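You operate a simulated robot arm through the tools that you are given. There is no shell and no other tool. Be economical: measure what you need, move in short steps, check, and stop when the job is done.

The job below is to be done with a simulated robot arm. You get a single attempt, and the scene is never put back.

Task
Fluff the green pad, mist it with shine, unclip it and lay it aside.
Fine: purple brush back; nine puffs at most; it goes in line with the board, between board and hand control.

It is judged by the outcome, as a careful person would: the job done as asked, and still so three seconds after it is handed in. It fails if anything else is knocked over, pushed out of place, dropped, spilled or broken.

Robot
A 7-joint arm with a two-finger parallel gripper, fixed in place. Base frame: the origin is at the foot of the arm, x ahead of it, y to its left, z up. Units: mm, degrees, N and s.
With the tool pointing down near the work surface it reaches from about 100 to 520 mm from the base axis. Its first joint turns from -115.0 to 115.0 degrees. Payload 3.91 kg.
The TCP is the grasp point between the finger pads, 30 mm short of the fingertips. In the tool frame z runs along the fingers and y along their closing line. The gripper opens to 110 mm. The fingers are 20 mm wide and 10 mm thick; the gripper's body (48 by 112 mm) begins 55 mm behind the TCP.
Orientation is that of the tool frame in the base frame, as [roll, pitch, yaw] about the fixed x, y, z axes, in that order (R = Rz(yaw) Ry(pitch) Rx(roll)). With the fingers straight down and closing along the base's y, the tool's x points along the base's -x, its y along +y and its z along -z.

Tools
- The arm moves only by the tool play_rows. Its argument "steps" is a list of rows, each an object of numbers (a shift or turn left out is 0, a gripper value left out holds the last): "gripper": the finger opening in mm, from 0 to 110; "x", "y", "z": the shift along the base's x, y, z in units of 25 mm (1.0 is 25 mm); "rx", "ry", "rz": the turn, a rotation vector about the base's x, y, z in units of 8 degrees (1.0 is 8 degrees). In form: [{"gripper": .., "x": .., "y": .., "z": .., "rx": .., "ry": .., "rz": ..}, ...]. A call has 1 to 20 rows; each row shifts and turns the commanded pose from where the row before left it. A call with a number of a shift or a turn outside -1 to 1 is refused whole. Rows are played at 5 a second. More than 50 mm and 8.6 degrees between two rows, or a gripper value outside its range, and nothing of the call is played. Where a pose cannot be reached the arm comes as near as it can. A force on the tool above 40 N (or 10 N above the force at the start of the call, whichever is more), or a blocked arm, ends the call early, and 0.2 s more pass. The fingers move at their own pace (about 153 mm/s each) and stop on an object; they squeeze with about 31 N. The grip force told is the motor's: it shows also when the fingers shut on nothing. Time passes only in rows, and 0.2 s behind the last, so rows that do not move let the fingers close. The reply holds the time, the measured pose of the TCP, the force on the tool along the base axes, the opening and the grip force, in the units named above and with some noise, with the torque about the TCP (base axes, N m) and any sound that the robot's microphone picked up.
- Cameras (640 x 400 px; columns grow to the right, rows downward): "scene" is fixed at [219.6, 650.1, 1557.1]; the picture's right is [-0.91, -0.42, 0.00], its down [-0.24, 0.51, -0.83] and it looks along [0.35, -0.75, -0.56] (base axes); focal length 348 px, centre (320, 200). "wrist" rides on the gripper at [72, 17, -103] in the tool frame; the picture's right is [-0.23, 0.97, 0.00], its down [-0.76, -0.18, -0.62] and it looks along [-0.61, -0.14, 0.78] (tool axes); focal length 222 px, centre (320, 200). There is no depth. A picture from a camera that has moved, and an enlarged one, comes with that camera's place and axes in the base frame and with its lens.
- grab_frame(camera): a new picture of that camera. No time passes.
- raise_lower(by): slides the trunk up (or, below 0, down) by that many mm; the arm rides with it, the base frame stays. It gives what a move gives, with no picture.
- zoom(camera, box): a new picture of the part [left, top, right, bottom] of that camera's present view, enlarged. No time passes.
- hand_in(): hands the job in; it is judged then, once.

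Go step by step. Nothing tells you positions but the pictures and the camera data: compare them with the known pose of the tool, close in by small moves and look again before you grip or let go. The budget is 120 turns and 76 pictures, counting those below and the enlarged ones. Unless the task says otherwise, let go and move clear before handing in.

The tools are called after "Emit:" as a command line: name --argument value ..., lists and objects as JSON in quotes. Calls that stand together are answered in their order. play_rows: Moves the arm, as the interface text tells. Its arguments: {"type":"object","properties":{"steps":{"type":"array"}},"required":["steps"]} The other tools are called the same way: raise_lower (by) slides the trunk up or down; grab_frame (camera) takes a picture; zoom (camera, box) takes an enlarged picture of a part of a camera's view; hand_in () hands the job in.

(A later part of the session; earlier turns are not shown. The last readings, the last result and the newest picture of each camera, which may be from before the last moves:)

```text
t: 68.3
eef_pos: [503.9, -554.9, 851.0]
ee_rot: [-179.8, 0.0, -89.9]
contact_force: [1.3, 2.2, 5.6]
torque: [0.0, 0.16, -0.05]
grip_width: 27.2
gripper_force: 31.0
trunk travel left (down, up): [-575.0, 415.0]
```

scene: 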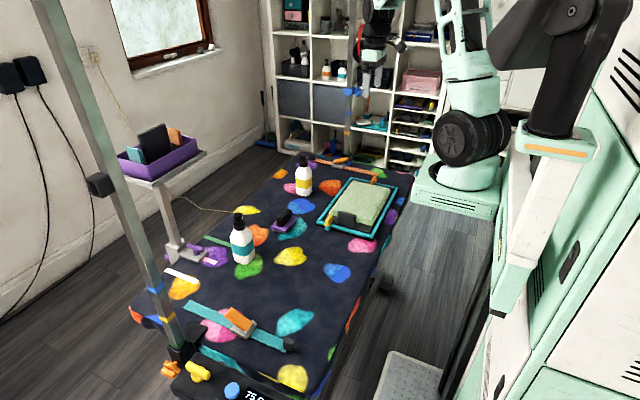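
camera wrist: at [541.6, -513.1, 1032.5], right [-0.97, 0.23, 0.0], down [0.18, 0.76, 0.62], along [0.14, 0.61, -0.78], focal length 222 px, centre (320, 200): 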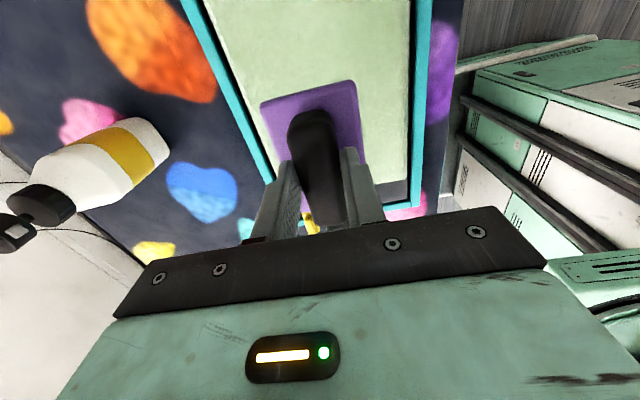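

Light contact of 5.6 N at the corner. Now I'll make short strokes there.

Emit:
play_rows --steps '[{"x": -0.5}, {"x": -0.4}, {"x": 0.5}, {"x": 0.6}, {"x": -0.6}, {"y": 0.6}, {"y": 0.6}, {"y": -0.6}, {"y": -0.6}]'

Emit:
play_rows --steps '[{"z": 1}, {"z": 1}, {"z": 1}, {"z": 0.4, "y": 1}, {"y": 1, "x": 1}, {"y": 1, "x": 1}, {"y": 1, "x": 1}, {"y": 1, "x": 1}, {"y": 1, "x": 1}, {"y": 1, "x": 1}, {"y": 1, "x": 1}, {"y": 1, "x": 1}, {"y": 1, "x": 1}]'

Emit:
zoom --camera "scene" --box '[310, 155, 410, 245]'

```text
t: 70.3
eef_pos: [495.6, -555.5, 851.7]
ee_rot: [-179.8, 0.0, -89.9]
contact_force: [0.0, 2.3, 5.0]
torque: [-0.01, 0.02, 0.0]
grip_width: 27.4
gripper_force: 30.7
trunk travel left (down, up): [-575.0, 415.0]
```

```text
t: 73.1
eef_pos: [719.2, -306.2, 935.0]
ee_rot: [-179.8, 0.0, -90.0]
contact_force: [-0.2, 0.0, -0.8]
torque: [0.01, 0.0, 0.04]
grip_width: 27.5
gripper_force: 31.7
trunk travel left (down, up): [-575.0, 415.0]
```

```text
4.44 times, centred on (360, 200) of scene
camera zoom: at [219.6, 650.1, 1557.1], right [-0.91, -0.42, 0.0], down [-0.24, 0.51, -0.83], along [0.35, -0.75, -0.56], focal length 1548 px, centre (142, 200)
```

zoom: 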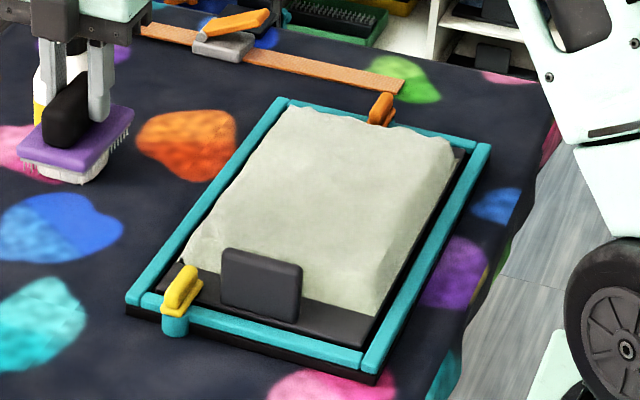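

The whole pad is fluffed. Now I'll put the purple brush back at its original spot.

Emit:
play_rows --steps '[{"x": 0.9, "y": 1}, {"x": 0.83, "y": 1}, {"y": 1}, {"y": 0.61, "rz": -0.65}, {"z": -1}, {"z": -1}, {"z": -1}, {"z": -0.8}, {"z": -0.4}, {"z": -0.3}, {}]'

Emit:
play_rows --steps '[{"z": -0.12}, {}]'

```text
t: 75.5
eef_pos: [763.0, -215.7, 822.4]
ee_rot: [-179.9, 0.0, -95.1]
contact_force: [-0.7, 0.0, -0.8]
torque: [0.0, 0.01, -0.02]
grip_width: 27.2
gripper_force: 30.9
trunk travel left (down, up): [-575.0, 415.0]
```

```text
t: 76.1
eef_pos: [763.5, -215.3, 820.9]
ee_rot: [-179.9, 0.1, -95.1]
contact_force: [0.3, -0.2, -1.2]
torque: [-0.03, 0.0, 0.03]
grip_width: 27.5
gripper_force: 31.0
trunk travel left (down, up): [-575.0, 415.0]
```

Emit:
play_rows --steps '[{"z": -0.1}, {}]'

Emit:
play_rows --steps '[{"z": -0.06}, {}]'

```text
t: 76.7
eef_pos: [762.2, -216.2, 817.8]
ee_rot: [-179.9, 0.0, -95.1]
contact_force: [-0.4, 0.7, -1.3]
torque: [-0.02, 0.0, 0.05]
grip_width: 27.1
gripper_force: 30.8
trunk travel left (down, up): [-575.0, 415.0]
```

```text
t: 77.3
eef_pos: [762.3, -214.1, 816.2]
ee_rot: [-180.0, 0.0, -95.1]
contact_force: [0.0, 0.2, -1.3]
torque: [0.01, 0.01, 0.02]
grip_width: 27.3
gripper_force: 30.6
trunk travel left (down, up): [-575.0, 415.0]
```

Emit:
play_rows --steps '[{"z": -0.08}, {}]'

Emit:
play_rows --steps '[{"z": -0.06}, {}]'

```text
t: 77.9
eef_pos: [763.7, -215.7, 814.5]
ee_rot: [-179.8, 0.0, -95.1]
contact_force: [-3.3, 0.1, 6.4]
torque: [-0.21, 0.29, -0.03]
grip_width: 27.4
gripper_force: 30.8
trunk travel left (down, up): [-575.0, 415.0]
```

```text
t: 78.5
eef_pos: [763.3, -215.6, 814.9]
ee_rot: [-179.7, 0.0, -95.1]
contact_force: [-6.3, 0.3, 26.2]
torque: [-0.05, 0.54, 0.02]
grip_width: 27.3
gripper_force: 31.1
trunk travel left (down, up): [-575.0, 415.0]
```

The brush is touching the table, so I'll release it, rise and look.

Emit:
play_rows --steps '[{"z": 0.08}, {"gripper": 60}, {}, {"z": 1}, {"z": 1}, {"z": 1}, {"z": 1}, {"z": 1}, {"z": 1}]'

Emit:
zoom --camera "scene" --box '[220, 140, 420, 265]'

```text
t: 80.5
eef_pos: [764.3, -215.3, 965.2]
ee_rot: [179.9, 0.0, -95.1]
contact_force: [1.0, -0.5, -0.1]
torque: [0.0, 0.02, 0.0]
grip_width: 59.8
gripper_force: 0.1
trunk travel left (down, up): [-575.0, 415.0]
```

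```text
3.20 times, centred on (320, 202) of scene
camera zoom: at [219.6, 650.1, 1557.1], right [-0.91, -0.42, 0.0], down [-0.24, 0.51, -0.83], along [0.35, -0.75, -0.56], focal length 1114 px, centre (320, 192)
```

zoom: 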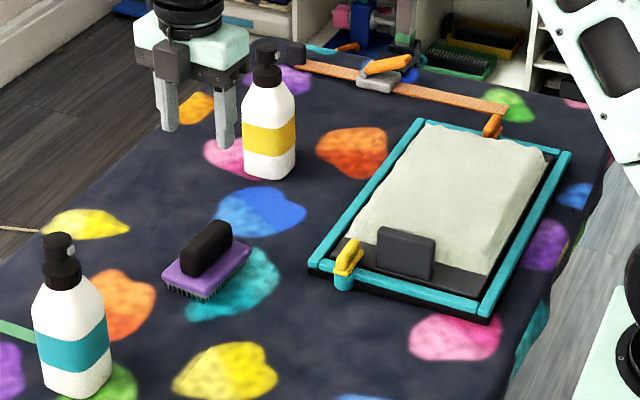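

The brush is back. All label sides I've seen are blank, so I take the yellow-band bottle as the shine: it is the one standing at the board with its nozzle toward it. Its cap is at about (804, -440), top at z about 930. I'll move closed fingers above it.

Emit:
play_rows --steps '[{"z": 1, "gripper": 0}, {"z": 1}, {"x": 0.8, "y": -1}, {"x": 0.8, "y": -1}, {"y": -1}, {"y": -1}, {"y": -1}, {"y": -1}, {"y": -1}, {"y": -1}, {"y": -1, "rz": 0.65}, {}]'

Emit:
grab_frame --camera "wrist"

Emit:
zoom --camera "scene" --box '[270, 120, 350, 200]'

```text
t: 83.1
eef_pos: [802.6, -440.3, 1015.7]
ee_rot: [-179.9, 0.0, -89.8]
contact_force: [-0.2, -0.7, -0.7]
torque: [-0.01, -0.02, -0.01]
grip_width: 0.3
gripper_force: 31.0
trunk travel left (down, up): [-575.0, 415.0]
```

```text
33 pictures are left
camera wrist: at [785.7, -513.4, 1117.2], right [-0.97, 0.22, 0.0], down [0.18, 0.76, 0.62], along [0.14, 0.61, -0.78], focal length 222 px, centre (320, 200)
```

wrist: 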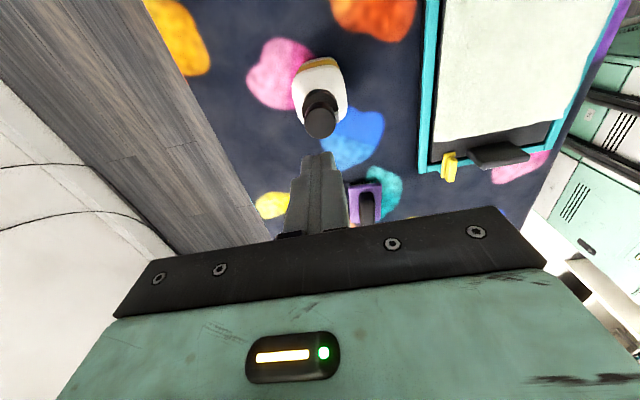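

```text
5.00 times, centred on (310, 160) of scene
camera zoom: at [219.6, 650.1, 1557.1], right [-0.91, -0.42, 0.0], down [-0.24, 0.51, -0.83], along [0.35, -0.75, -0.56], focal length 1741 px, centre (370, 400)
```

zoom: 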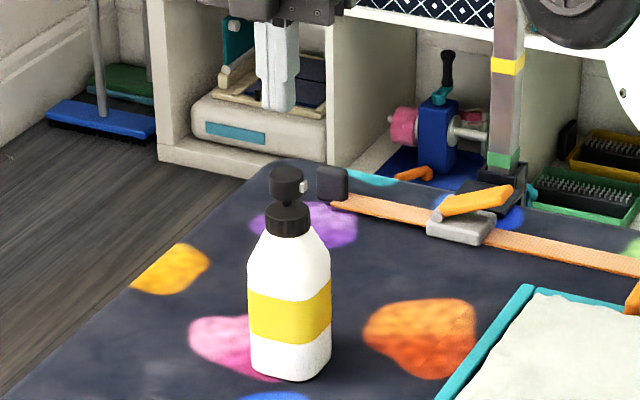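

I'm nearly centred, needing about 5 mm more toward -y. I'll lower to just above the cap and then press gently, listening for a puff.

Emit:
play_rows --steps '[{"y": -0.2, "z": -0.8}, {"z": -0.8}, {"z": -0.3}, {}]'

Emit:
play_rows --steps '[{"z": -0.15}, {"z": -0.15}, {}]'

```text
t: 84.1
eef_pos: [803.1, -444.3, 966.0]
ee_rot: [-180.0, 0.0, -89.9]
contact_force: [-0.2, 0.5, 0.3]
torque: [0.0, -0.01, 0.0]
grip_width: 0.1
gripper_force: 30.9
trunk travel left (down, up): [-575.0, 415.0]
```

```text
t: 84.9
eef_pos: [802.6, -445.4, 958.2]
ee_rot: [-179.9, 0.0, -89.9]
contact_force: [-0.4, 0.1, 0.1]
torque: [0.01, -0.02, -0.02]
grip_width: 0.0
gripper_force: 31.1
trunk travel left (down, up): [-575.0, 415.0]
```

Emit:
play_rows --steps '[{"z": -0.12}, {"z": -0.12}, {}]'

Emit:
play_rows --steps '[{"z": -0.12}, {"z": -0.12}, {}]'

```text
t: 85.7
eef_pos: [801.6, -446.2, 953.2]
ee_rot: [-180.0, 0.0, -90.0]
contact_force: [0.2, -0.2, 3.0]
torque: [-0.06, -0.05, 0.01]
grip_width: 0.0
gripper_force: 31.4
trunk travel left (down, up): [-575.0, 415.0]
heard: click
```

```text
t: 86.5
eef_pos: [802.8, -444.7, 948.3]
ee_rot: [-179.8, 0.0, -90.0]
contact_force: [1.5, 0.8, 9.5]
torque: [-0.02, -0.06, 0.04]
grip_width: 0.0
gripper_force: 31.3
trunk travel left (down, up): [-575.0, 415.0]
```

I heard a click on pressing. I'll check whether mist landed anywhere.

Emit:
zoom --camera "scene" --box '[270, 130, 410, 245]'

```text
3.48 times, centred on (340, 188) of scene
camera zoom: at [219.6, 650.1, 1557.1], right [-0.91, -0.42, 0.0], down [-0.24, 0.51, -0.83], along [0.35, -0.75, -0.56], focal length 1211 px, centre (250, 244)
```

zoom: 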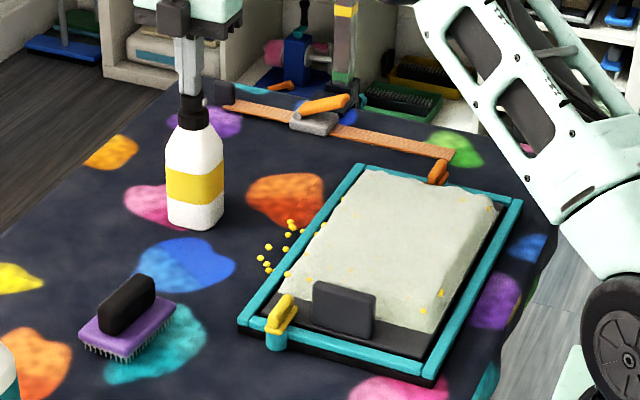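

Emit:
zoom --camera "scene" --box '[320, 175, 390, 230]'

```text
7.27 times, centred on (355, 202) of scene
camera zoom: at [219.6, 650.1, 1557.1], right [-0.91, -0.42, 0.0], down [-0.24, 0.51, -0.83], along [0.35, -0.75, -0.56], focal length 2533 px, centre (66, 182)
```

zoom: 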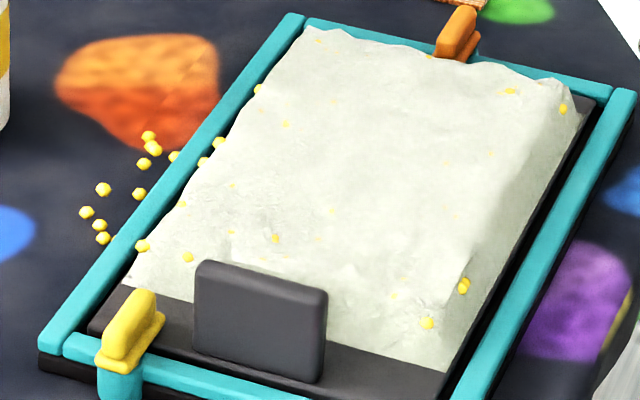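

The puff's droplets spread over the pad from where the bottle stands. I'll release, let it settle and look at the pad.

Emit:
play_rows --steps '[{"z": 0.5}, {"z": 0.3}, {}, {}, {}]'

Emit:
zoom --camera "scene" --box '[290, 155, 400, 235]'

```text
t: 87.7
eef_pos: [803.2, -446.1, 967.5]
ee_rot: [-179.9, 0.0, -89.9]
contact_force: [-0.1, -0.2, -0.6]
torque: [0.01, -0.01, 0.0]
grip_width: 0.0
gripper_force: 31.4
trunk travel left (down, up): [-575.0, 415.0]
```

```text
5.00 times, centred on (345, 195) of scene
camera zoom: at [219.6, 650.1, 1557.1], right [-0.91, -0.42, 0.0], down [-0.24, 0.51, -0.83], along [0.35, -0.75, -0.56], focal length 1741 px, centre (195, 225)
```

zoom: 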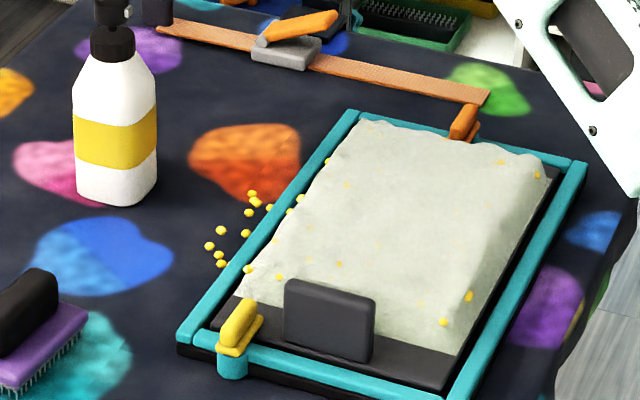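

The droplets stay where they land: spread over the whole pad, plus a few on the table just behind the board. I'll give two more puffs and check coverage.

Emit:
play_rows --steps '[{"z": -0.4}, {"z": -0.25}, {}, {"z": 0.4}, {"z": 0.25}, {}]'

Emit:
zoom --camera "scene" --box '[290, 155, 400, 235]'

```text
t: 89.1
eef_pos: [802.6, -445.6, 968.4]
ee_rot: [-179.9, 0.1, -89.9]
contact_force: [-0.1, -0.6, -0.6]
torque: [-0.05, 0.01, -0.03]
grip_width: 0.1
gripper_force: 30.6
trunk travel left (down, up): [-575.0, 415.0]
heard: click
```

```text
5.00 times, centred on (345, 195) of scene
camera zoom: at [219.6, 650.1, 1557.1], right [-0.91, -0.42, 0.0], down [-0.24, 0.51, -0.83], along [0.35, -0.75, -0.56], focal length 1741 px, centre (195, 225)
```

zoom: 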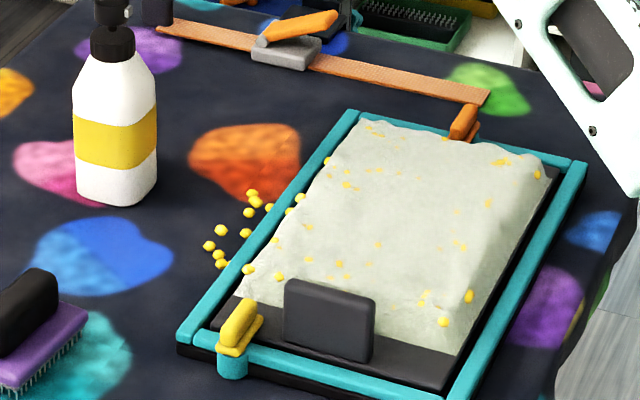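

The second puff landed entirely on the pad. I'll add two more.

Emit:
play_rows --steps '[{"z": -0.4}, {"z": -0.25}, {}, {"z": 0.4}, {"z": 0.25}, {}]'

Emit:
play_rows --steps '[{"z": -0.4}, {"z": -0.25}, {}, {"z": 0.4}, {"z": 0.25}, {}]'

Emit:
zoom --camera "scene" --box '[290, 155, 400, 235]'

```text
t: 90.5
eef_pos: [803.4, -444.9, 967.4]
ee_rot: [-179.9, 0.2, -89.9]
contact_force: [-0.2, -0.5, -1.6]
torque: [0.01, -0.01, 0.02]
grip_width: 0.0
gripper_force: 30.7
trunk travel left (down, up): [-575.0, 415.0]
heard: click
```

```text
t: 91.9
eef_pos: [803.6, -445.9, 967.0]
ee_rot: [-179.9, 0.1, -89.9]
contact_force: [0.1, 0.1, 0.7]
torque: [0.04, -0.02, 0.02]
grip_width: 0.0
gripper_force: 30.6
trunk travel left (down, up): [-575.0, 415.0]
heard: click
```

```text
5.00 times, centred on (345, 195) of scene
camera zoom: at [219.6, 650.1, 1557.1], right [-0.91, -0.42, 0.0], down [-0.24, 0.51, -0.83], along [0.35, -0.75, -0.56], focal length 1741 px, centre (195, 225)
```

zoom: 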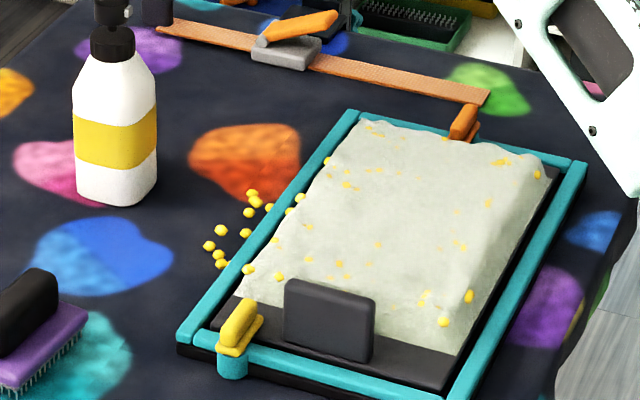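

Four puffs so far with nothing new on the table. I'll give two more for good coverage, staying well under nine.

Emit:
play_rows --steps '[{"z": -0.4}, {"z": -0.25}, {}, {"z": 0.4}, {"z": 0.25}, {}]'

Emit:
play_rows --steps '[{"z": -0.4}, {"z": -0.25}, {}, {"z": 0.4}, {"z": 0.25}, {"z": 1}, {"z": 1}]'

Emit:
zoom --camera "scene" --box '[320, 170, 390, 230]'

```text
t: 93.3
eef_pos: [803.4, -445.1, 967.9]
ee_rot: [-179.9, 0.1, -89.9]
contact_force: [-0.3, -1.8, -0.6]
torque: [0.01, 0.0, -0.01]
grip_width: 0.0
gripper_force: 30.8
trunk travel left (down, up): [-575.0, 415.0]
heard: click
```

```text
t: 94.9
eef_pos: [803.3, -445.4, 1018.5]
ee_rot: [-179.9, 0.1, -89.8]
contact_force: [-0.4, -0.2, -1.0]
torque: [0.04, 0.02, -0.02]
grip_width: 0.0
gripper_force: 31.0
trunk travel left (down, up): [-575.0, 415.0]
heard: click
```

```text
6.67 times, centred on (355, 200) of scene
camera zoom: at [219.6, 650.1, 1557.1], right [-0.91, -0.42, 0.0], down [-0.24, 0.51, -0.83], along [0.35, -0.75, -0.56], focal length 2322 px, centre (87, 200)
```

zoom: 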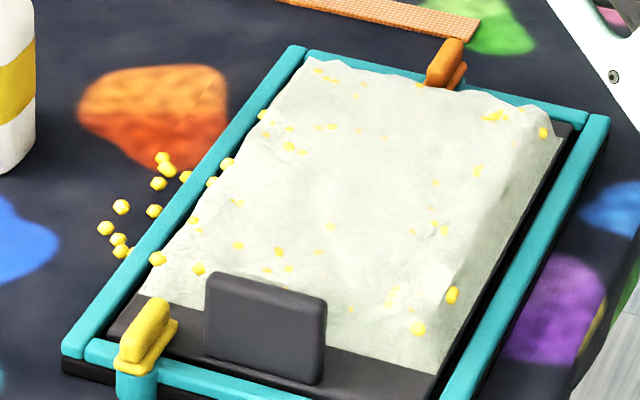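

The pad is misted with six puffs. Now I'll look closely at the yellow catch at about (615, -273).

Emit:
play_rows --steps '[{"x": -1}, {"x": -1}, {"x": -1, "y": 1}, {"x": -1, "y": 1}, {"x": -1, "y": 1, "z": -0.5}, {"x": -1, "y": 1, "z": -1}, {"x": -1, "y": 1, "z": -1}, {"x": -0.5, "z": -1}, {}]'

Emit:
zoom --camera "wrist" --box '[240, 80, 440, 205]'

Emit:
zoom --camera "scene" --box '[320, 205, 360, 240]'

```text
t: 96.9
eef_pos: [615.4, -321.2, 929.6]
ee_rot: [-179.9, 0.0, -89.9]
contact_force: [0.1, 0.0, 0.2]
torque: [-0.03, 0.0, -0.01]
grip_width: 0.0
gripper_force: 30.9
trunk travel left (down, up): [-575.0, 415.0]
```

```text
3.20 times, centred on (340, 142) of wrist
camera zoom: at [598.4, -393.9, 1032.2], right [-0.97, 0.23, 0.0], down [0.18, 0.76, 0.62], along [0.14, 0.61, -0.78], focal length 711 px, centre (256, 384)
```

zoom: 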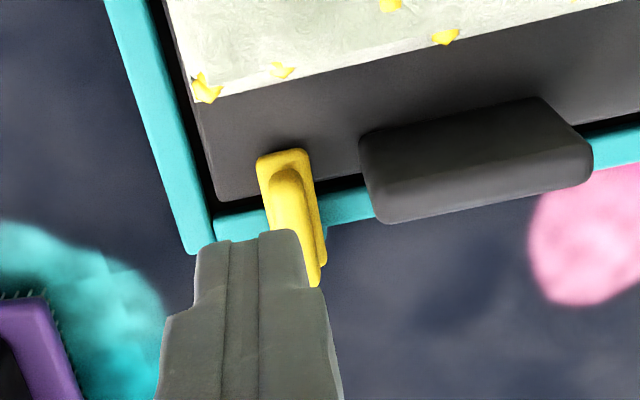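

```text
11.43 times, centred on (340, 222) of scene
camera zoom: at [219.6, 650.1, 1557.1], right [-0.91, -0.42, 0.0], down [-0.24, 0.51, -0.83], along [0.35, -0.75, -0.56], focal length 3980 px, centre (91, -57)
```

zoom: 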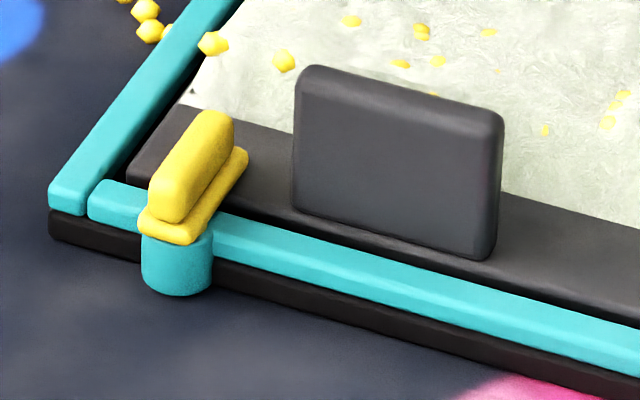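

The yellow piece is a turn-catch: its pivot boss is outside the frame (about (607, -250)) and its ridge points inward over the plate. I'll grip the ridge and swing it outward toward +x, away from the tab. First I'll move above it.

Emit:
play_rows --steps '[{"gripper": 36, "y": 1, "x": -0.2}, {"y": 1, "z": -1}, {"y": 0.05, "z": -1}, {"z": -0.6}, {}]'

Emit:
zoom --camera "wrist" --box '[240, 100, 440, 225]'

Emit:
zoom --camera "scene" --box '[310, 190, 370, 240]'

```text
t: 98.1
eef_pos: [610.3, -269.1, 864.6]
ee_rot: [-179.9, -0.1, -90.0]
contact_force: [-0.1, 0.7, 0.0]
torque: [0.01, 0.0, 0.01]
grip_width: 35.9
gripper_force: 0.2
trunk travel left (down, up): [-575.0, 415.0]
```

```text
3.20 times, centred on (340, 162) of wrist
camera zoom: at [593.7, -341.9, 967.8], right [-0.97, 0.23, 0.0], down [0.18, 0.76, 0.62], along [0.14, 0.61, -0.78], focal length 711 px, centre (256, 320)
```

zoom: 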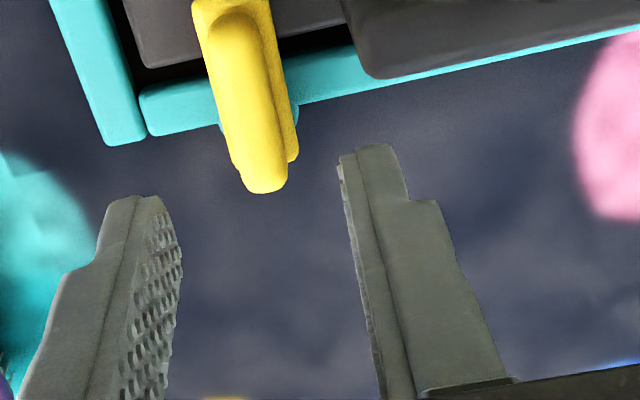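

```text
8.00 times, centred on (340, 215) of scene
camera zoom: at [219.6, 650.1, 1557.1], right [-0.91, -0.42, 0.0], down [-0.24, 0.51, -0.83], along [0.35, -0.75, -0.56], focal length 2786 px, centre (160, 80)
```

zoom: 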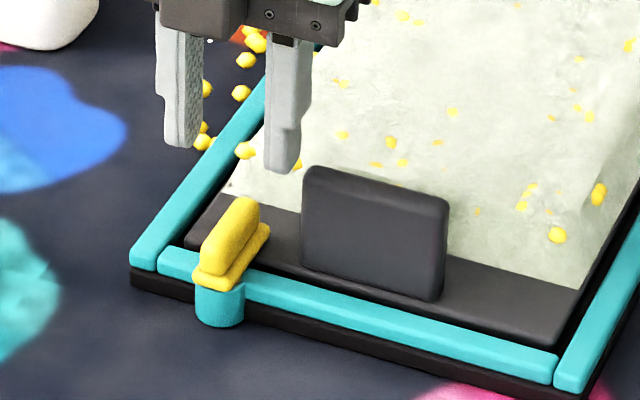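

The pivot looks close to the ridge centre, about (611, -266). I'll descend and grip the ridge gently.

Emit:
play_rows --steps '[{"x": 0.03, "z": -0.8}, {"z": -0.7}, {"z": -0.3}, {}]'

Emit:
play_rows --steps '[{"gripper": 2}, {}]'

Emit:
zoom --camera "scene" --box '[310, 190, 370, 240]'

```text
t: 99.1
eef_pos: [612.3, -268.8, 820.4]
ee_rot: [-179.8, 0.0, -89.9]
contact_force: [-0.3, 0.7, 0.4]
torque: [0.0, -0.02, 0.01]
grip_width: 36.2
gripper_force: 0.0
trunk travel left (down, up): [-575.0, 415.0]
```

```text
t: 99.7
eef_pos: [612.2, -269.7, 820.0]
ee_rot: [-179.9, 0.0, -89.8]
contact_force: [0.4, -0.2, 0.5]
torque: [-0.05, -0.01, -0.06]
grip_width: 12.8
gripper_force: 30.6
trunk travel left (down, up): [-575.0, 415.0]
```

```text
8.00 times, centred on (340, 215) of scene
camera zoom: at [219.6, 650.1, 1557.1], right [-0.91, -0.42, 0.0], down [-0.24, 0.51, -0.83], along [0.35, -0.75, -0.56], focal length 2786 px, centre (160, 80)
```

zoom: 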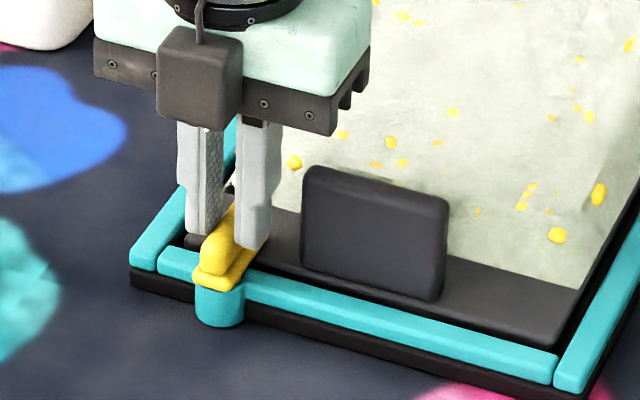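

The ridge is gripped. I'll turn it 16 degrees and check the forces.

Emit:
play_rows --steps '[{"rz": 1, "x": 0.04}, {"rz": 1, "x": 0.04}, {}]'

Emit:
play_rows --steps '[{"rz": 1, "x": 0.04, "y": 0.01}, {"rz": 1, "x": 0.04, "y": 0.02}, {}]'

Emit:
zoom --camera "scene" --box '[310, 190, 370, 240]'

```text
t: 100.5
eef_pos: [615.1, -268.2, 821.0]
ee_rot: [-179.9, 0.2, -73.9]
contact_force: [1.5, 0.0, 0.5]
torque: [0.27, 0.03, 0.05]
grip_width: 12.5
gripper_force: 31.1
trunk travel left (down, up): [-575.0, 415.0]
```

```text
t: 101.3
eef_pos: [614.9, -268.7, 819.9]
ee_rot: [-179.9, 0.0, -57.8]
contact_force: [2.0, 0.5, -0.5]
torque: [-0.02, -0.04, 0.03]
grip_width: 12.5
gripper_force: 31.5
trunk travel left (down, up): [-575.0, 415.0]
```

```text
8.00 times, centred on (340, 215) of scene
camera zoom: at [219.6, 650.1, 1557.1], right [-0.91, -0.42, 0.0], down [-0.24, 0.51, -0.83], along [0.35, -0.75, -0.56], focal length 2786 px, centre (160, 80)
```

zoom: 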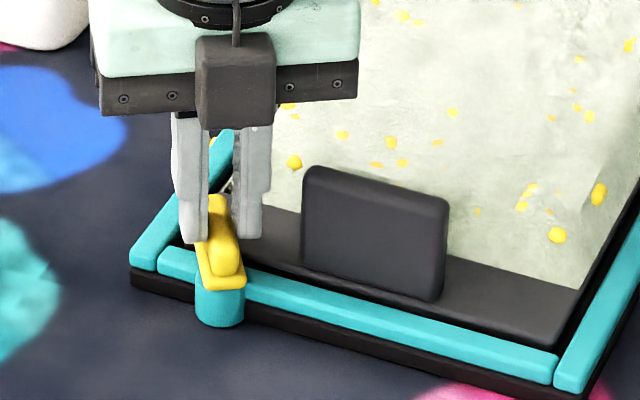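

It turns freely with low force. I'll continue to 90 degrees.

Emit:
play_rows --steps '[{"rz": 1, "x": 0.02, "y": 0.02}, {"rz": 1, "x": 0.02, "y": 0.02}, {"rz": 1, "x": 0.01, "y": 0.03}, {}]'

Emit:
play_rows --steps '[{"rz": 1, "x": 0.01, "y": 0.04}, {"rz": 1, "y": 0.04}, {"rz": 1, "y": 0.04}, {"rz": 1, "y": 0.04}, {"rz": 0.3}, {}]'

Emit:
zoom --camera "scene" --box '[310, 190, 370, 240]'

```text
t: 102.3
eef_pos: [616.7, -265.9, 820.7]
ee_rot: [-179.9, 0.0, -33.8]
contact_force: [5.0, 2.9, -0.5]
torque: [0.23, 0.09, -0.02]
grip_width: 12.8
gripper_force: 31.1
trunk travel left (down, up): [-575.0, 415.0]
```

```text
t: 103.7
eef_pos: [617.0, -262.5, 820.0]
ee_rot: [-179.9, -0.1, 0.6]
contact_force: [4.6, 5.8, 3.8]
torque: [0.14, 0.18, -0.22]
grip_width: 12.4
gripper_force: 30.9
trunk travel left (down, up): [-575.0, 415.0]
```

```text
8.00 times, centred on (340, 215) of scene
camera zoom: at [219.6, 650.1, 1557.1], right [-0.91, -0.42, 0.0], down [-0.24, 0.51, -0.83], along [0.35, -0.75, -0.56], focal length 2786 px, centre (160, 80)
```

zoom: 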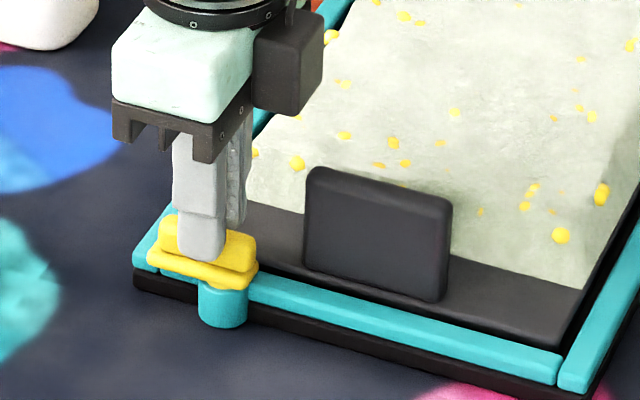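

The yellow catch now lies along the frame, clear of the plate. I'll release it, rise and go to look at the orange catch.

Emit:
play_rows --steps '[{"gripper": 36}, {"z": 0.3}, {"z": 1}, {"z": 1}, {"z": 1}, {"z": 1}, {"y": -1}, {"y": -1}, {"y": -1}, {"y": -1}, {"y": -1}, {"y": -1}, {"y": -1}, {"y": -1}, {"y": -1}, {"y": -1}, {"y": -1}, {"y": -1}, {"y": -1}, {"y": -0.5, "x": 1}]'

Emit:
zoom --camera "wrist" --box '[220, 60, 420, 200]'

```text
t: 107.9
eef_pos: [616.3, -487.8, 927.8]
ee_rot: [-180.0, 0.0, 0.5]
contact_force: [0.2, 0.4, 0.9]
torque: [0.04, 0.01, -0.03]
grip_width: 35.7
gripper_force: 0.0
out of reach, approached as far as the arm can: row 16, 17, 18, 19, 20
trunk travel left (down, up): [-575.0, 415.0]
```

```text
2.86 times, centred on (320, 130) of wrist
camera zoom: at [689.0, -504.9, 1030.3], right [-0.22, -0.98, 0.0], down [-0.76, 0.17, 0.62], along [-0.61, 0.14, -0.78], focal length 635 px, centre (320, 400)
```

zoom: 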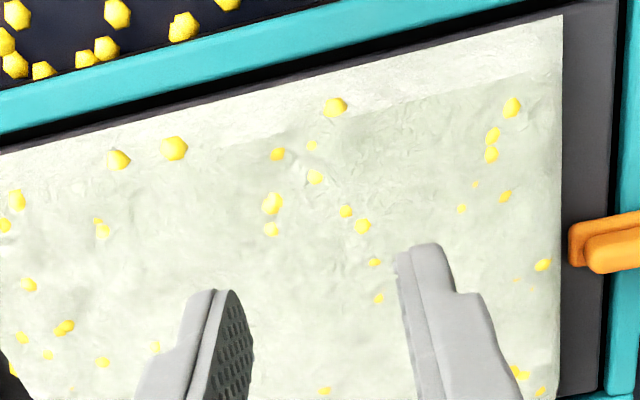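

The orange catch points inward at x about 554, its inner end at y about -582, so its centre should be near -608. I'll turn back to yaw -90, where the arm reaches further.

Emit:
play_rows --steps '[{"rz": -1}, {"rz": -1}, {"rz": -1}, {"rz": -1}, {"rz": -1}, {"rz": -1}, {"rz": -1}, {"rz": -1}, {"rz": -1}, {"rz": -1}, {"rz": -1}, {"rz": -0.3}, {}]'

```text
t: 110.7
eef_pos: [616.9, -487.7, 926.9]
ee_rot: [-180.0, -0.1, -90.1]
contact_force: [-0.2, 1.1, 0.5]
torque: [0.01, -0.01, 0.01]
grip_width: 36.2
gripper_force: 0.0
trunk travel left (down, up): [-575.0, 415.0]
```

Emit:
play_rows --steps '[{"x": -0.84, "y": -0.8}, {"x": -0.84, "y": -0.8}, {"x": -0.84, "y": -0.8}, {"y": -0.8}, {"y": -0.8}, {"y": -0.8}, {}]'

```text
t: 112.3
eef_pos: [552.5, -608.2, 925.7]
ee_rot: [-179.9, 0.0, -90.0]
contact_force: [-0.3, 0.4, 0.3]
torque: [-0.03, -0.02, -0.03]
grip_width: 35.8
gripper_force: 0.1
trunk travel left (down, up): [-575.0, 415.0]
```

That's reachable. I'll descend to z about 862 and look.

Emit:
play_rows --steps '[{"z": -0.9}, {"z": -0.9}, {"z": -0.7}, {}]'

Emit:
zoom --camera "wrist" --box '[240, 70, 440, 195]'

Emit:
zoom --camera "scene" --box '[340, 150, 400, 195]'

```text
t: 113.3
eef_pos: [552.8, -607.0, 864.2]
ee_rot: [-180.0, 0.1, -89.9]
contact_force: [0.3, 0.2, 0.5]
torque: [0.0, 0.01, 0.0]
grip_width: 36.1
gripper_force: 0.0
trunk travel left (down, up): [-575.0, 415.0]
```

```text
3.20 times, centred on (340, 132) of wrist
camera zoom: at [536.3, -680.8, 965.9], right [-0.97, 0.23, 0.0], down [0.18, 0.76, 0.62], along [0.14, 0.61, -0.78], focal length 711 px, centre (256, 416)
```

zoom: 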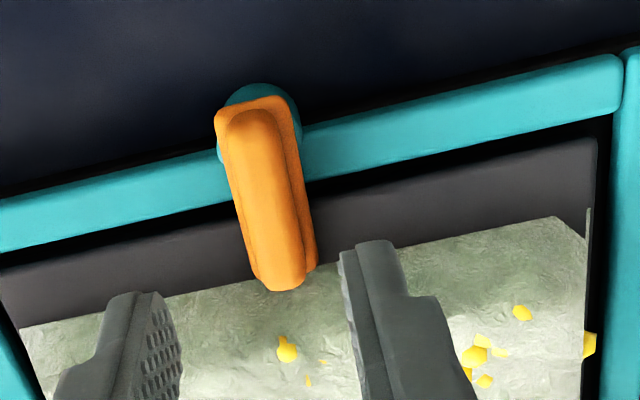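

```text
8.89 times, centred on (370, 172) of scene
camera zoom: at [219.6, 650.1, 1557.1], right [-0.91, -0.42, 0.0], down [-0.24, 0.51, -0.83], along [0.35, -0.75, -0.56], focal length 3096 px, centre (-124, 444)
```

zoom: 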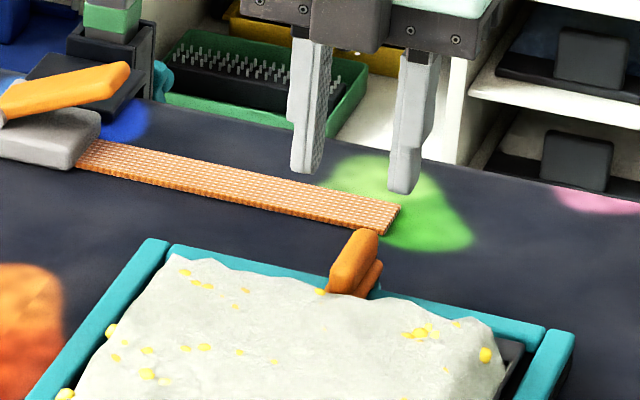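

The orange catch has its pivot at about (549, -624) and its ridge centre at about (550, -613). I'll descend and grip it the same way.

Emit:
play_rows --steps '[{"x": -0.11, "y": -0.24, "z": -0.8}, {"z": -0.7}, {"z": -0.26}, {}, {"gripper": 2}, {}]'

Emit:
play_rows --steps '[{"rz": -1, "x": 0.06}, {"rz": -1, "x": 0.06}, {}]'

```text
t: 114.7
eef_pos: [550.3, -614.2, 818.9]
ee_rot: [-180.0, 0.1, -90.1]
contact_force: [-3.7, 1.4, 0.3]
torque: [-0.22, 0.09, 0.11]
grip_width: 12.8
gripper_force: 31.0
trunk travel left (down, up): [-575.0, 415.0]
```

```text
t: 115.5
eef_pos: [552.6, -615.1, 819.4]
ee_rot: [-179.9, 0.1, -106.0]
contact_force: [-5.2, -1.8, -0.2]
torque: [-0.15, 0.16, 0.88]
grip_width: 18.4
gripper_force: 30.9
trunk travel left (down, up): [-575.0, 415.0]
```

The grip widened and torque rose, so the catch resists that direction. I'll turn back and try the other way by a small amount.

Emit:
play_rows --steps '[{"rz": 1, "x": -0.06}, {"rz": 1, "x": -0.06}, {}]'

Emit:
play_rows --steps '[{"rz": 1, "x": -0.06}, {"rz": 1, "x": -0.06}, {}]'

Emit:
zoom --camera "scene" --box '[340, 150, 400, 195]'

```text
t: 116.3
eef_pos: [550.9, -614.0, 820.3]
ee_rot: [-179.9, 0.1, -89.7]
contact_force: [3.3, -1.1, -0.3]
torque: [0.21, -0.15, 0.05]
grip_width: 12.8
gripper_force: 30.7
trunk travel left (down, up): [-575.0, 415.0]
```

```text
t: 117.1
eef_pos: [548.0, -614.5, 820.7]
ee_rot: [-180.0, -0.1, -73.9]
contact_force: [3.5, -1.0, -1.7]
torque: [0.25, 0.0, 0.06]
grip_width: 12.4
gripper_force: 30.9
trunk travel left (down, up): [-575.0, 415.0]
```

```text
8.89 times, centred on (370, 172) of scene
camera zoom: at [219.6, 650.1, 1557.1], right [-0.91, -0.42, 0.0], down [-0.24, 0.51, -0.83], along [0.35, -0.75, -0.56], focal length 3096 px, centre (-124, 444)
```

zoom: 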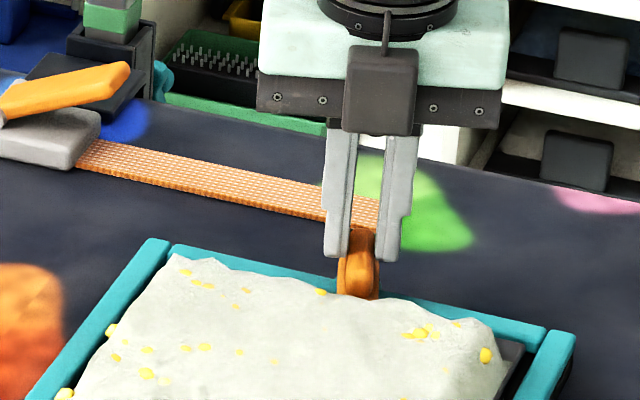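

It turns freely this way. I'll continue.

Emit:
play_rows --steps '[{"rz": 1, "x": -0.056, "y": -0.02}, {"rz": 1, "x": -0.052, "y": -0.03}, {"rz": 1, "x": -0.05, "y": -0.035}, {"rz": 1, "x": -0.044, "y": -0.042}, {}]'

Emit:
play_rows --steps '[{"rz": 1, "x": -0.038, "y": -0.048}, {"rz": 1, "x": -0.03, "y": -0.05}, {}]'

```text
t: 118.3
eef_pos: [543.9, -617.0, 819.0]
ee_rot: [-179.8, 0.1, -41.8]
contact_force: [3.3, 9.3, 0.3]
torque: [0.04, -0.45, 0.08]
grip_width: 12.7
gripper_force: 31.1
trunk travel left (down, up): [-575.0, 415.0]
```

```text
t: 119.1
eef_pos: [540.9, -618.3, 818.8]
ee_rot: [-179.8, 0.0, -25.9]
contact_force: [5.0, 11.2, 1.3]
torque: [0.45, -0.2, -0.02]
grip_width: 12.6
gripper_force: 31.0
trunk travel left (down, up): [-575.0, 415.0]
```

Emit:
play_rows --steps '[{"rz": 1, "y": 0.03}, {"rz": 1}, {}]'

Emit:
play_rows --steps '[{"rz": 1, "y": -0.03}, {"rz": 0.3}, {}]'

Emit:
zoom --camera "scene" --box '[310, 150, 410, 245]'

```text
t: 119.9
eef_pos: [541.1, -618.2, 820.6]
ee_rot: [-179.9, 0.0, -21.9]
contact_force: [2.2, 3.3, 2.2]
torque: [-0.12, -0.57, -0.02]
grip_width: 12.7
gripper_force: 31.3
out of reach, approached as far as the arm can: row 1, 2
trunk travel left (down, up): [-575.0, 415.0]
```

```text
t: 120.7
eef_pos: [539.9, -619.9, 820.8]
ee_rot: [-179.9, 0.1, -21.9]
contact_force: [2.8, 2.0, 2.0]
torque: [-0.02, -0.2, -0.02]
grip_width: 12.8
gripper_force: 30.4
out of reach, approached as far as the arm can: row 1
trunk travel left (down, up): [-575.0, 415.0]
```

```text
4.21 times, centred on (360, 198) of scene
camera zoom: at [219.6, 650.1, 1557.1], right [-0.91, -0.42, 0.0], down [-0.24, 0.51, -0.83], along [0.35, -0.75, -0.56], focal length 1466 px, centre (152, 210)
```

zoom: 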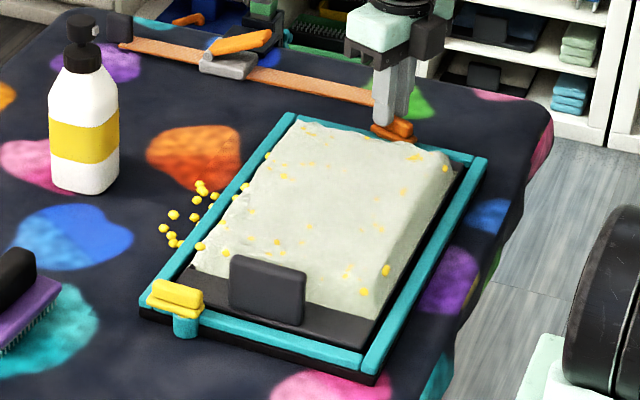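

The catch has turned about 68 degrees before the wrist ran out of travel. I'll release, go back to yaw -90 and push the end the rest of the way with closed fingertips.

Emit:
play_rows --steps '[{"gripper": 36}, {"z": 0.3}, {"z": 1}, {"z": 1}, {"rz": -1, "gripper": 0}, {"rz": -1}, {"rz": -1}, {"rz": -1}, {"rz": -1}, {"rz": -1}, {"rz": -1}, {"rz": -1}, {"rz": -0.5}, {"x": -0.8, "y": 0.7}, {"y": 0.6}, {}]'

Emit:
zoom --camera "wrist" --box '[220, 60, 440, 200]'

```text
t: 124.1
eef_pos: [519.9, -586.9, 820.3]
ee_rot: [-179.9, 0.0, -87.5]
contact_force: [-0.1, -2.0, 0.1]
torque: [-0.03, -0.07, -0.03]
grip_width: 12.5
gripper_force: 31.3
out of reach, approached as far as the arm can: row 2, 3, 4
trunk travel left (down, up): [-575.0, 415.0]
```

```text
2.86 times, centred on (330, 130) of wrist
camera zoom: at [506.8, -660.1, 923.3], right [-0.98, 0.19, 0.0], down [0.14, 0.77, 0.62], along [0.12, 0.61, -0.78], focal length 635 px, centre (291, 400)
```

zoom: 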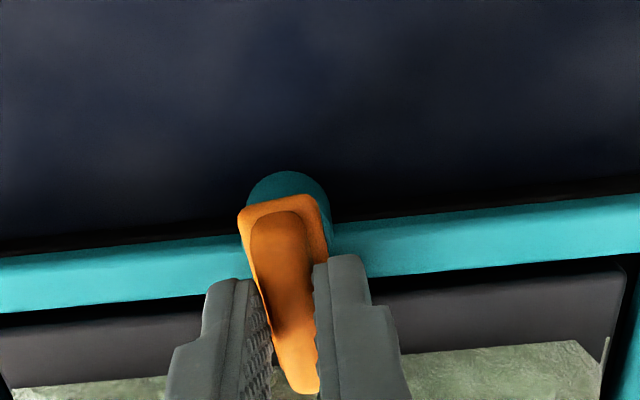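

The rise was refused at that angle and the closing fingers re-gripped the catch, so the last moves may have dragged the board. I need to see what happened.

Emit:
zoom --camera "scene" --box '[290, 140, 420, 250]'

```text
3.64 times, centred on (355, 195) of scene
camera zoom: at [219.6, 650.1, 1557.1], right [-0.91, -0.42, 0.0], down [-0.24, 0.51, -0.83], along [0.35, -0.75, -0.56], focal length 1266 px, centre (193, 218)
```

zoom: 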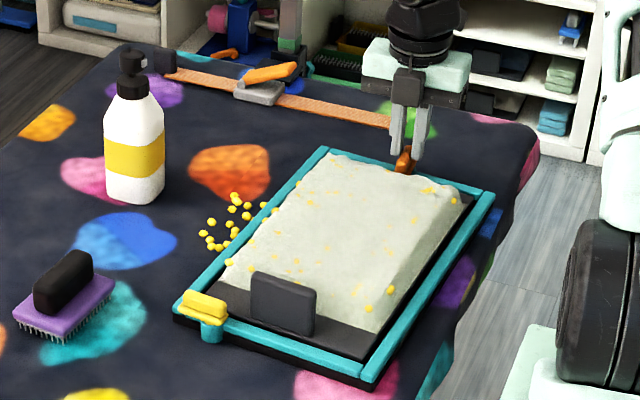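

The board was dragged: its -y end moved about (-29, +22) mm while gripped by the catch. I still hold the catch, so I'll trace the moves back to the original grip pose (550, -614, yaw -90) and check.

Emit:
play_rows --steps '[{"y": -0.3}, {"y": -0.3}, {"x": 0.2, "y": -0.18}, {"x": 0.2, "y": -0.18}, {"x": 0.2, "y": -0.17}, {"x": 0.2, "y": -0.17}, {"x": 0.2, "y": 0.1, "rz": -0.15}, {"x": 0.2, "y": 0.1, "rz": -0.15}, {}]'

Emit:
zoom --camera "scene" --box '[310, 150, 410, 245]'

```text
t: 126.1
eef_pos: [550.3, -615.5, 820.9]
ee_rot: [-179.8, 0.0, -90.0]
contact_force: [-0.5, -8.3, 0.3]
torque: [0.49, 0.09, 0.17]
grip_width: 12.9
gripper_force: 30.9
trunk travel left (down, up): [-575.0, 415.0]
```

```text
4.21 times, centred on (360, 198) of scene
camera zoom: at [219.6, 650.1, 1557.1], right [-0.91, -0.42, 0.0], down [-0.24, 0.51, -0.83], along [0.35, -0.75, -0.56], focal length 1466 px, centre (152, 210)
```

zoom: 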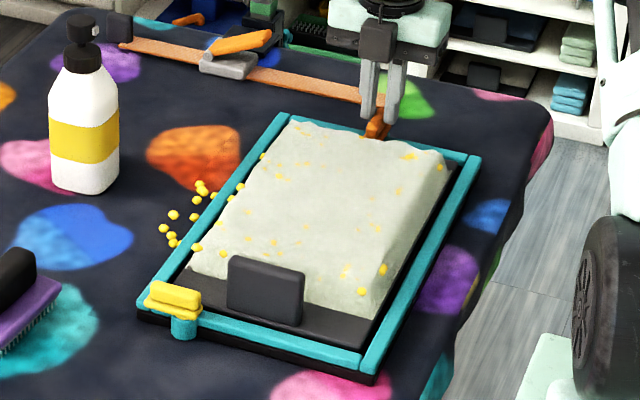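

The board is back: its corners and the catch boss match the earlier pictures to within a couple of mm. Now I'll turn the orange catch again, about 56 degrees along a tighter arc, stopping short of the wrist's limit.

Emit:
play_rows --steps '[{"rz": 1, "x": -0.039, "y": -0.002}, {"rz": 1, "x": -0.038, "y": -0.007}, {"rz": 1, "x": -0.037, "y": -0.011}, {"rz": 1, "x": -0.034, "y": -0.016}, {}]'

Emit:
play_rows --steps '[{"rz": 1, "x": -0.032, "y": -0.02}, {"rz": 1, "x": -0.028, "y": -0.023}, {}]'

Emit:
play_rows --steps '[{"gripper": 30}, {}, {}]'

```text
t: 127.3
eef_pos: [548.5, -615.2, 820.8]
ee_rot: [-179.9, 0.0, -57.9]
contact_force: [2.6, -7.1, 0.5]
torque: [-0.28, -0.12, 0.06]
grip_width: 12.6
gripper_force: 30.6
trunk travel left (down, up): [-575.0, 415.0]
```

```text
t: 128.1
eef_pos: [545.9, -615.3, 819.7]
ee_rot: [-179.8, 0.1, -41.8]
contact_force: [3.3, -0.4, -0.6]
torque: [0.04, 0.0, 0.02]
grip_width: 12.7
gripper_force: 31.0
trunk travel left (down, up): [-575.0, 415.0]
```

```text
t: 128.9
eef_pos: [546.1, -616.5, 820.9]
ee_rot: [-179.8, 0.1, -41.9]
contact_force: [-0.6, -0.1, -0.7]
torque: [-0.01, 0.01, 0.02]
grip_width: 30.1
gripper_force: 0.1
trunk travel left (down, up): [-575.0, 415.0]
```

The catch has turned about 48 degrees and is released. I'll rise straight up on its own and confirm that it worked.

Emit:
play_rows --steps '[{"z": 0.4}, {"z": 0.6}, {"z": 0.6}, {}]'

```text
t: 129.9
eef_pos: [546.2, -617.0, 861.8]
ee_rot: [-179.8, 0.0, -41.9]
contact_force: [-0.4, 0.5, -1.4]
torque: [0.01, -0.03, -0.03]
grip_width: 29.9
gripper_force: 0.1
trunk travel left (down, up): [-575.0, 415.0]
```

Clear. I'll turn back to yaw -90, close the fingers, move to the +x/+y side of the bar and look before pushing.

Emit:
play_rows --steps '[{"rz": -1}, {"rz": -1}, {"rz": -1}, {"rz": -1}, {"rz": -1}, {"rz": -1, "gripper": 0}, {"y": 0.8}, {"y": 0.7}, {}]'

Emit:
zoom --camera "wrist" --box '[220, 40, 440, 180]'

```text
t: 131.9
eef_pos: [544.8, -578.4, 859.5]
ee_rot: [-180.0, -0.1, -89.9]
contact_force: [-0.1, -0.2, -0.5]
torque: [0.02, -0.04, 0.01]
grip_width: 0.0
gripper_force: 31.4
trunk travel left (down, up): [-575.0, 415.0]
```

```text
2.86 times, centred on (330, 110) of wrist
camera zoom: at [528.5, -651.3, 962.4], right [-0.97, 0.23, 0.0], down [0.18, 0.76, 0.62], along [0.14, 0.61, -0.78], focal length 635 px, centre (291, 457)
```

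zoom: 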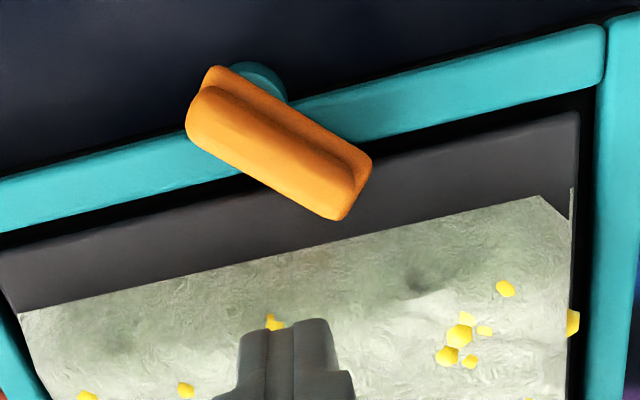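

The bar's inner end is at about (525, -600), as expected. I'll lower beside it and push toward (-x, -y).

Emit:
play_rows --steps '[{"z": -0.8}, {"z": -0.66}, {}, {"x": -0.28, "y": -0.3}, {"x": -0.28, "y": -0.3}, {"x": -0.28, "y": -0.3}, {}]'

Emit:
play_rows --steps '[{"x": -0.2, "y": -0.2}, {"y": -0.16}, {}]'

Emit:
zoom --camera "wrist" --box '[220, 40, 440, 180]'

```text
t: 133.5
eef_pos: [524.4, -600.6, 824.2]
ee_rot: [-180.0, 0.0, -89.9]
contact_force: [1.1, 1.6, 1.0]
torque: [0.04, -0.02, 0.03]
grip_width: 0.1
gripper_force: 30.7
trunk travel left (down, up): [-575.0, 415.0]
```

```text
t: 134.3
eef_pos: [518.4, -609.8, 824.7]
ee_rot: [-179.9, 0.1, -89.9]
contact_force: [-0.6, 12.8, 3.7]
torque: [0.32, 0.02, 0.03]
grip_width: 0.0
gripper_force: 31.3
trunk travel left (down, up): [-575.0, 415.0]
```

```text
2.86 times, centred on (330, 110) of wrist
camera zoom: at [502.7, -682.3, 926.4], right [-0.97, 0.23, 0.0], down [0.18, 0.76, 0.62], along [0.14, 0.61, -0.78], focal length 635 px, centre (291, 457)
```

zoom: 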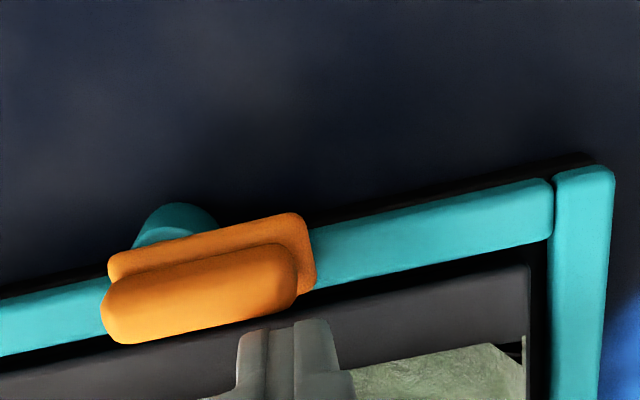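

The orange catch is now fully turned along the frame. Next I'll rise, go to the grey tab (about (550, -291)) and turn so the fingers close along y.

Emit:
play_rows --steps '[{"y": 0.2}, {"z": 1}, {"z": 1}, {"z": 1}, {"z": 1}, {"y": 1}, {"y": 1}, {"y": 1}, {"y": 1}, {"y": 1}, {"y": 1}, {"y": 1}, {"y": 1}, {"y": 1}, {"y": 1}, {"y": 1}, {"y": 1}, {"y": 0.5, "x": 1}, {"x": 0.3}]'

Emit:
play_rows --steps '[{"rz": 1, "gripper": 26}, {"rz": 1}, {"rz": 1}, {"rz": 1}, {"rz": 1}, {"rz": 1}, {"rz": 1}, {"rz": 1}, {"rz": 1}, {"rz": 1}, {"rz": 1}, {"rz": 0.25}, {}]'

```text
t: 138.3
eef_pos: [551.5, -291.4, 924.7]
ee_rot: [-179.9, 0.1, -90.0]
contact_force: [0.6, -0.3, 0.1]
torque: [-0.02, 0.0, 0.01]
grip_width: 0.2
gripper_force: 30.9
trunk travel left (down, up): [-575.0, 415.0]
```

```text
t: 141.1
eef_pos: [552.3, -292.7, 924.4]
ee_rot: [-179.9, 0.1, 0.1]
contact_force: [0.6, 0.3, 0.2]
torque: [-0.01, 0.03, 0.0]
grip_width: 26.0
gripper_force: 0.0
trunk travel left (down, up): [-575.0, 415.0]
```

I'm above the tab with the right orientation. I'll descend to just above it and check alignment.

Emit:
play_rows --steps '[{"z": -1}, {"z": -1}, {}]'

Emit:
grab_frame --camera "wrist"

```text
t: 141.9
eef_pos: [551.8, -293.0, 875.7]
ee_rot: [-179.9, 0.1, 0.1]
contact_force: [-0.2, 0.2, -0.1]
torque: [0.01, 0.0, 0.02]
grip_width: 25.7
gripper_force: 0.1
trunk travel left (down, up): [-575.0, 415.0]
```

```text
8 pictures are left
camera wrist: at [624.2, -309.7, 976.7], right [-0.23, -0.97, 0.0], down [-0.76, 0.18, 0.62], along [-0.61, 0.14, -0.78], focal length 222 px, centre (320, 200)
```

wrist: 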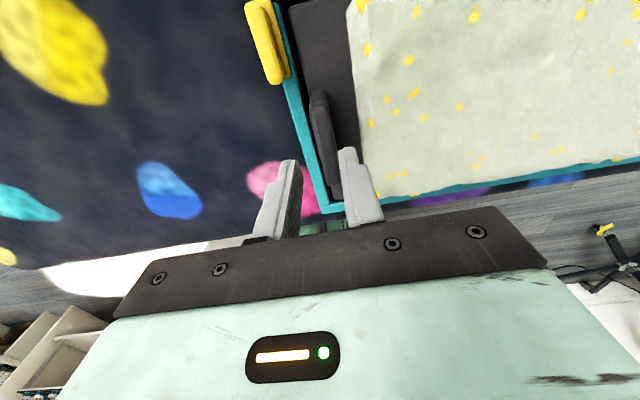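

The tab centre is about 5 mm further toward -y (-298) and turned slightly. I'll correct, descend over it to z about 812, and grip.

Emit:
play_rows --steps '[{"y": -0.2, "x": -0.1, "rz": -0.3, "z": -0.5}, {"z": -0.8}, {"z": -0.7}, {"z": -0.5}, {}]'

Emit:
play_rows --steps '[{"gripper": 2}, {}, {}]'

```text
t: 143.1
eef_pos: [549.6, -296.7, 810.2]
ee_rot: [-179.9, 0.0, -2.2]
contact_force: [0.3, -0.4, 0.1]
torque: [0.0, 0.03, -0.01]
grip_width: 25.8
gripper_force: 0.1
trunk travel left (down, up): [-575.0, 415.0]
```

```text
t: 143.9
eef_pos: [549.5, -297.1, 812.3]
ee_rot: [-179.9, 0.0, -2.3]
contact_force: [2.6, 0.3, -1.1]
torque: [-0.05, 0.03, 0.71]
grip_width: 14.0
gripper_force: 31.0
trunk travel left (down, up): [-575.0, 415.0]
```

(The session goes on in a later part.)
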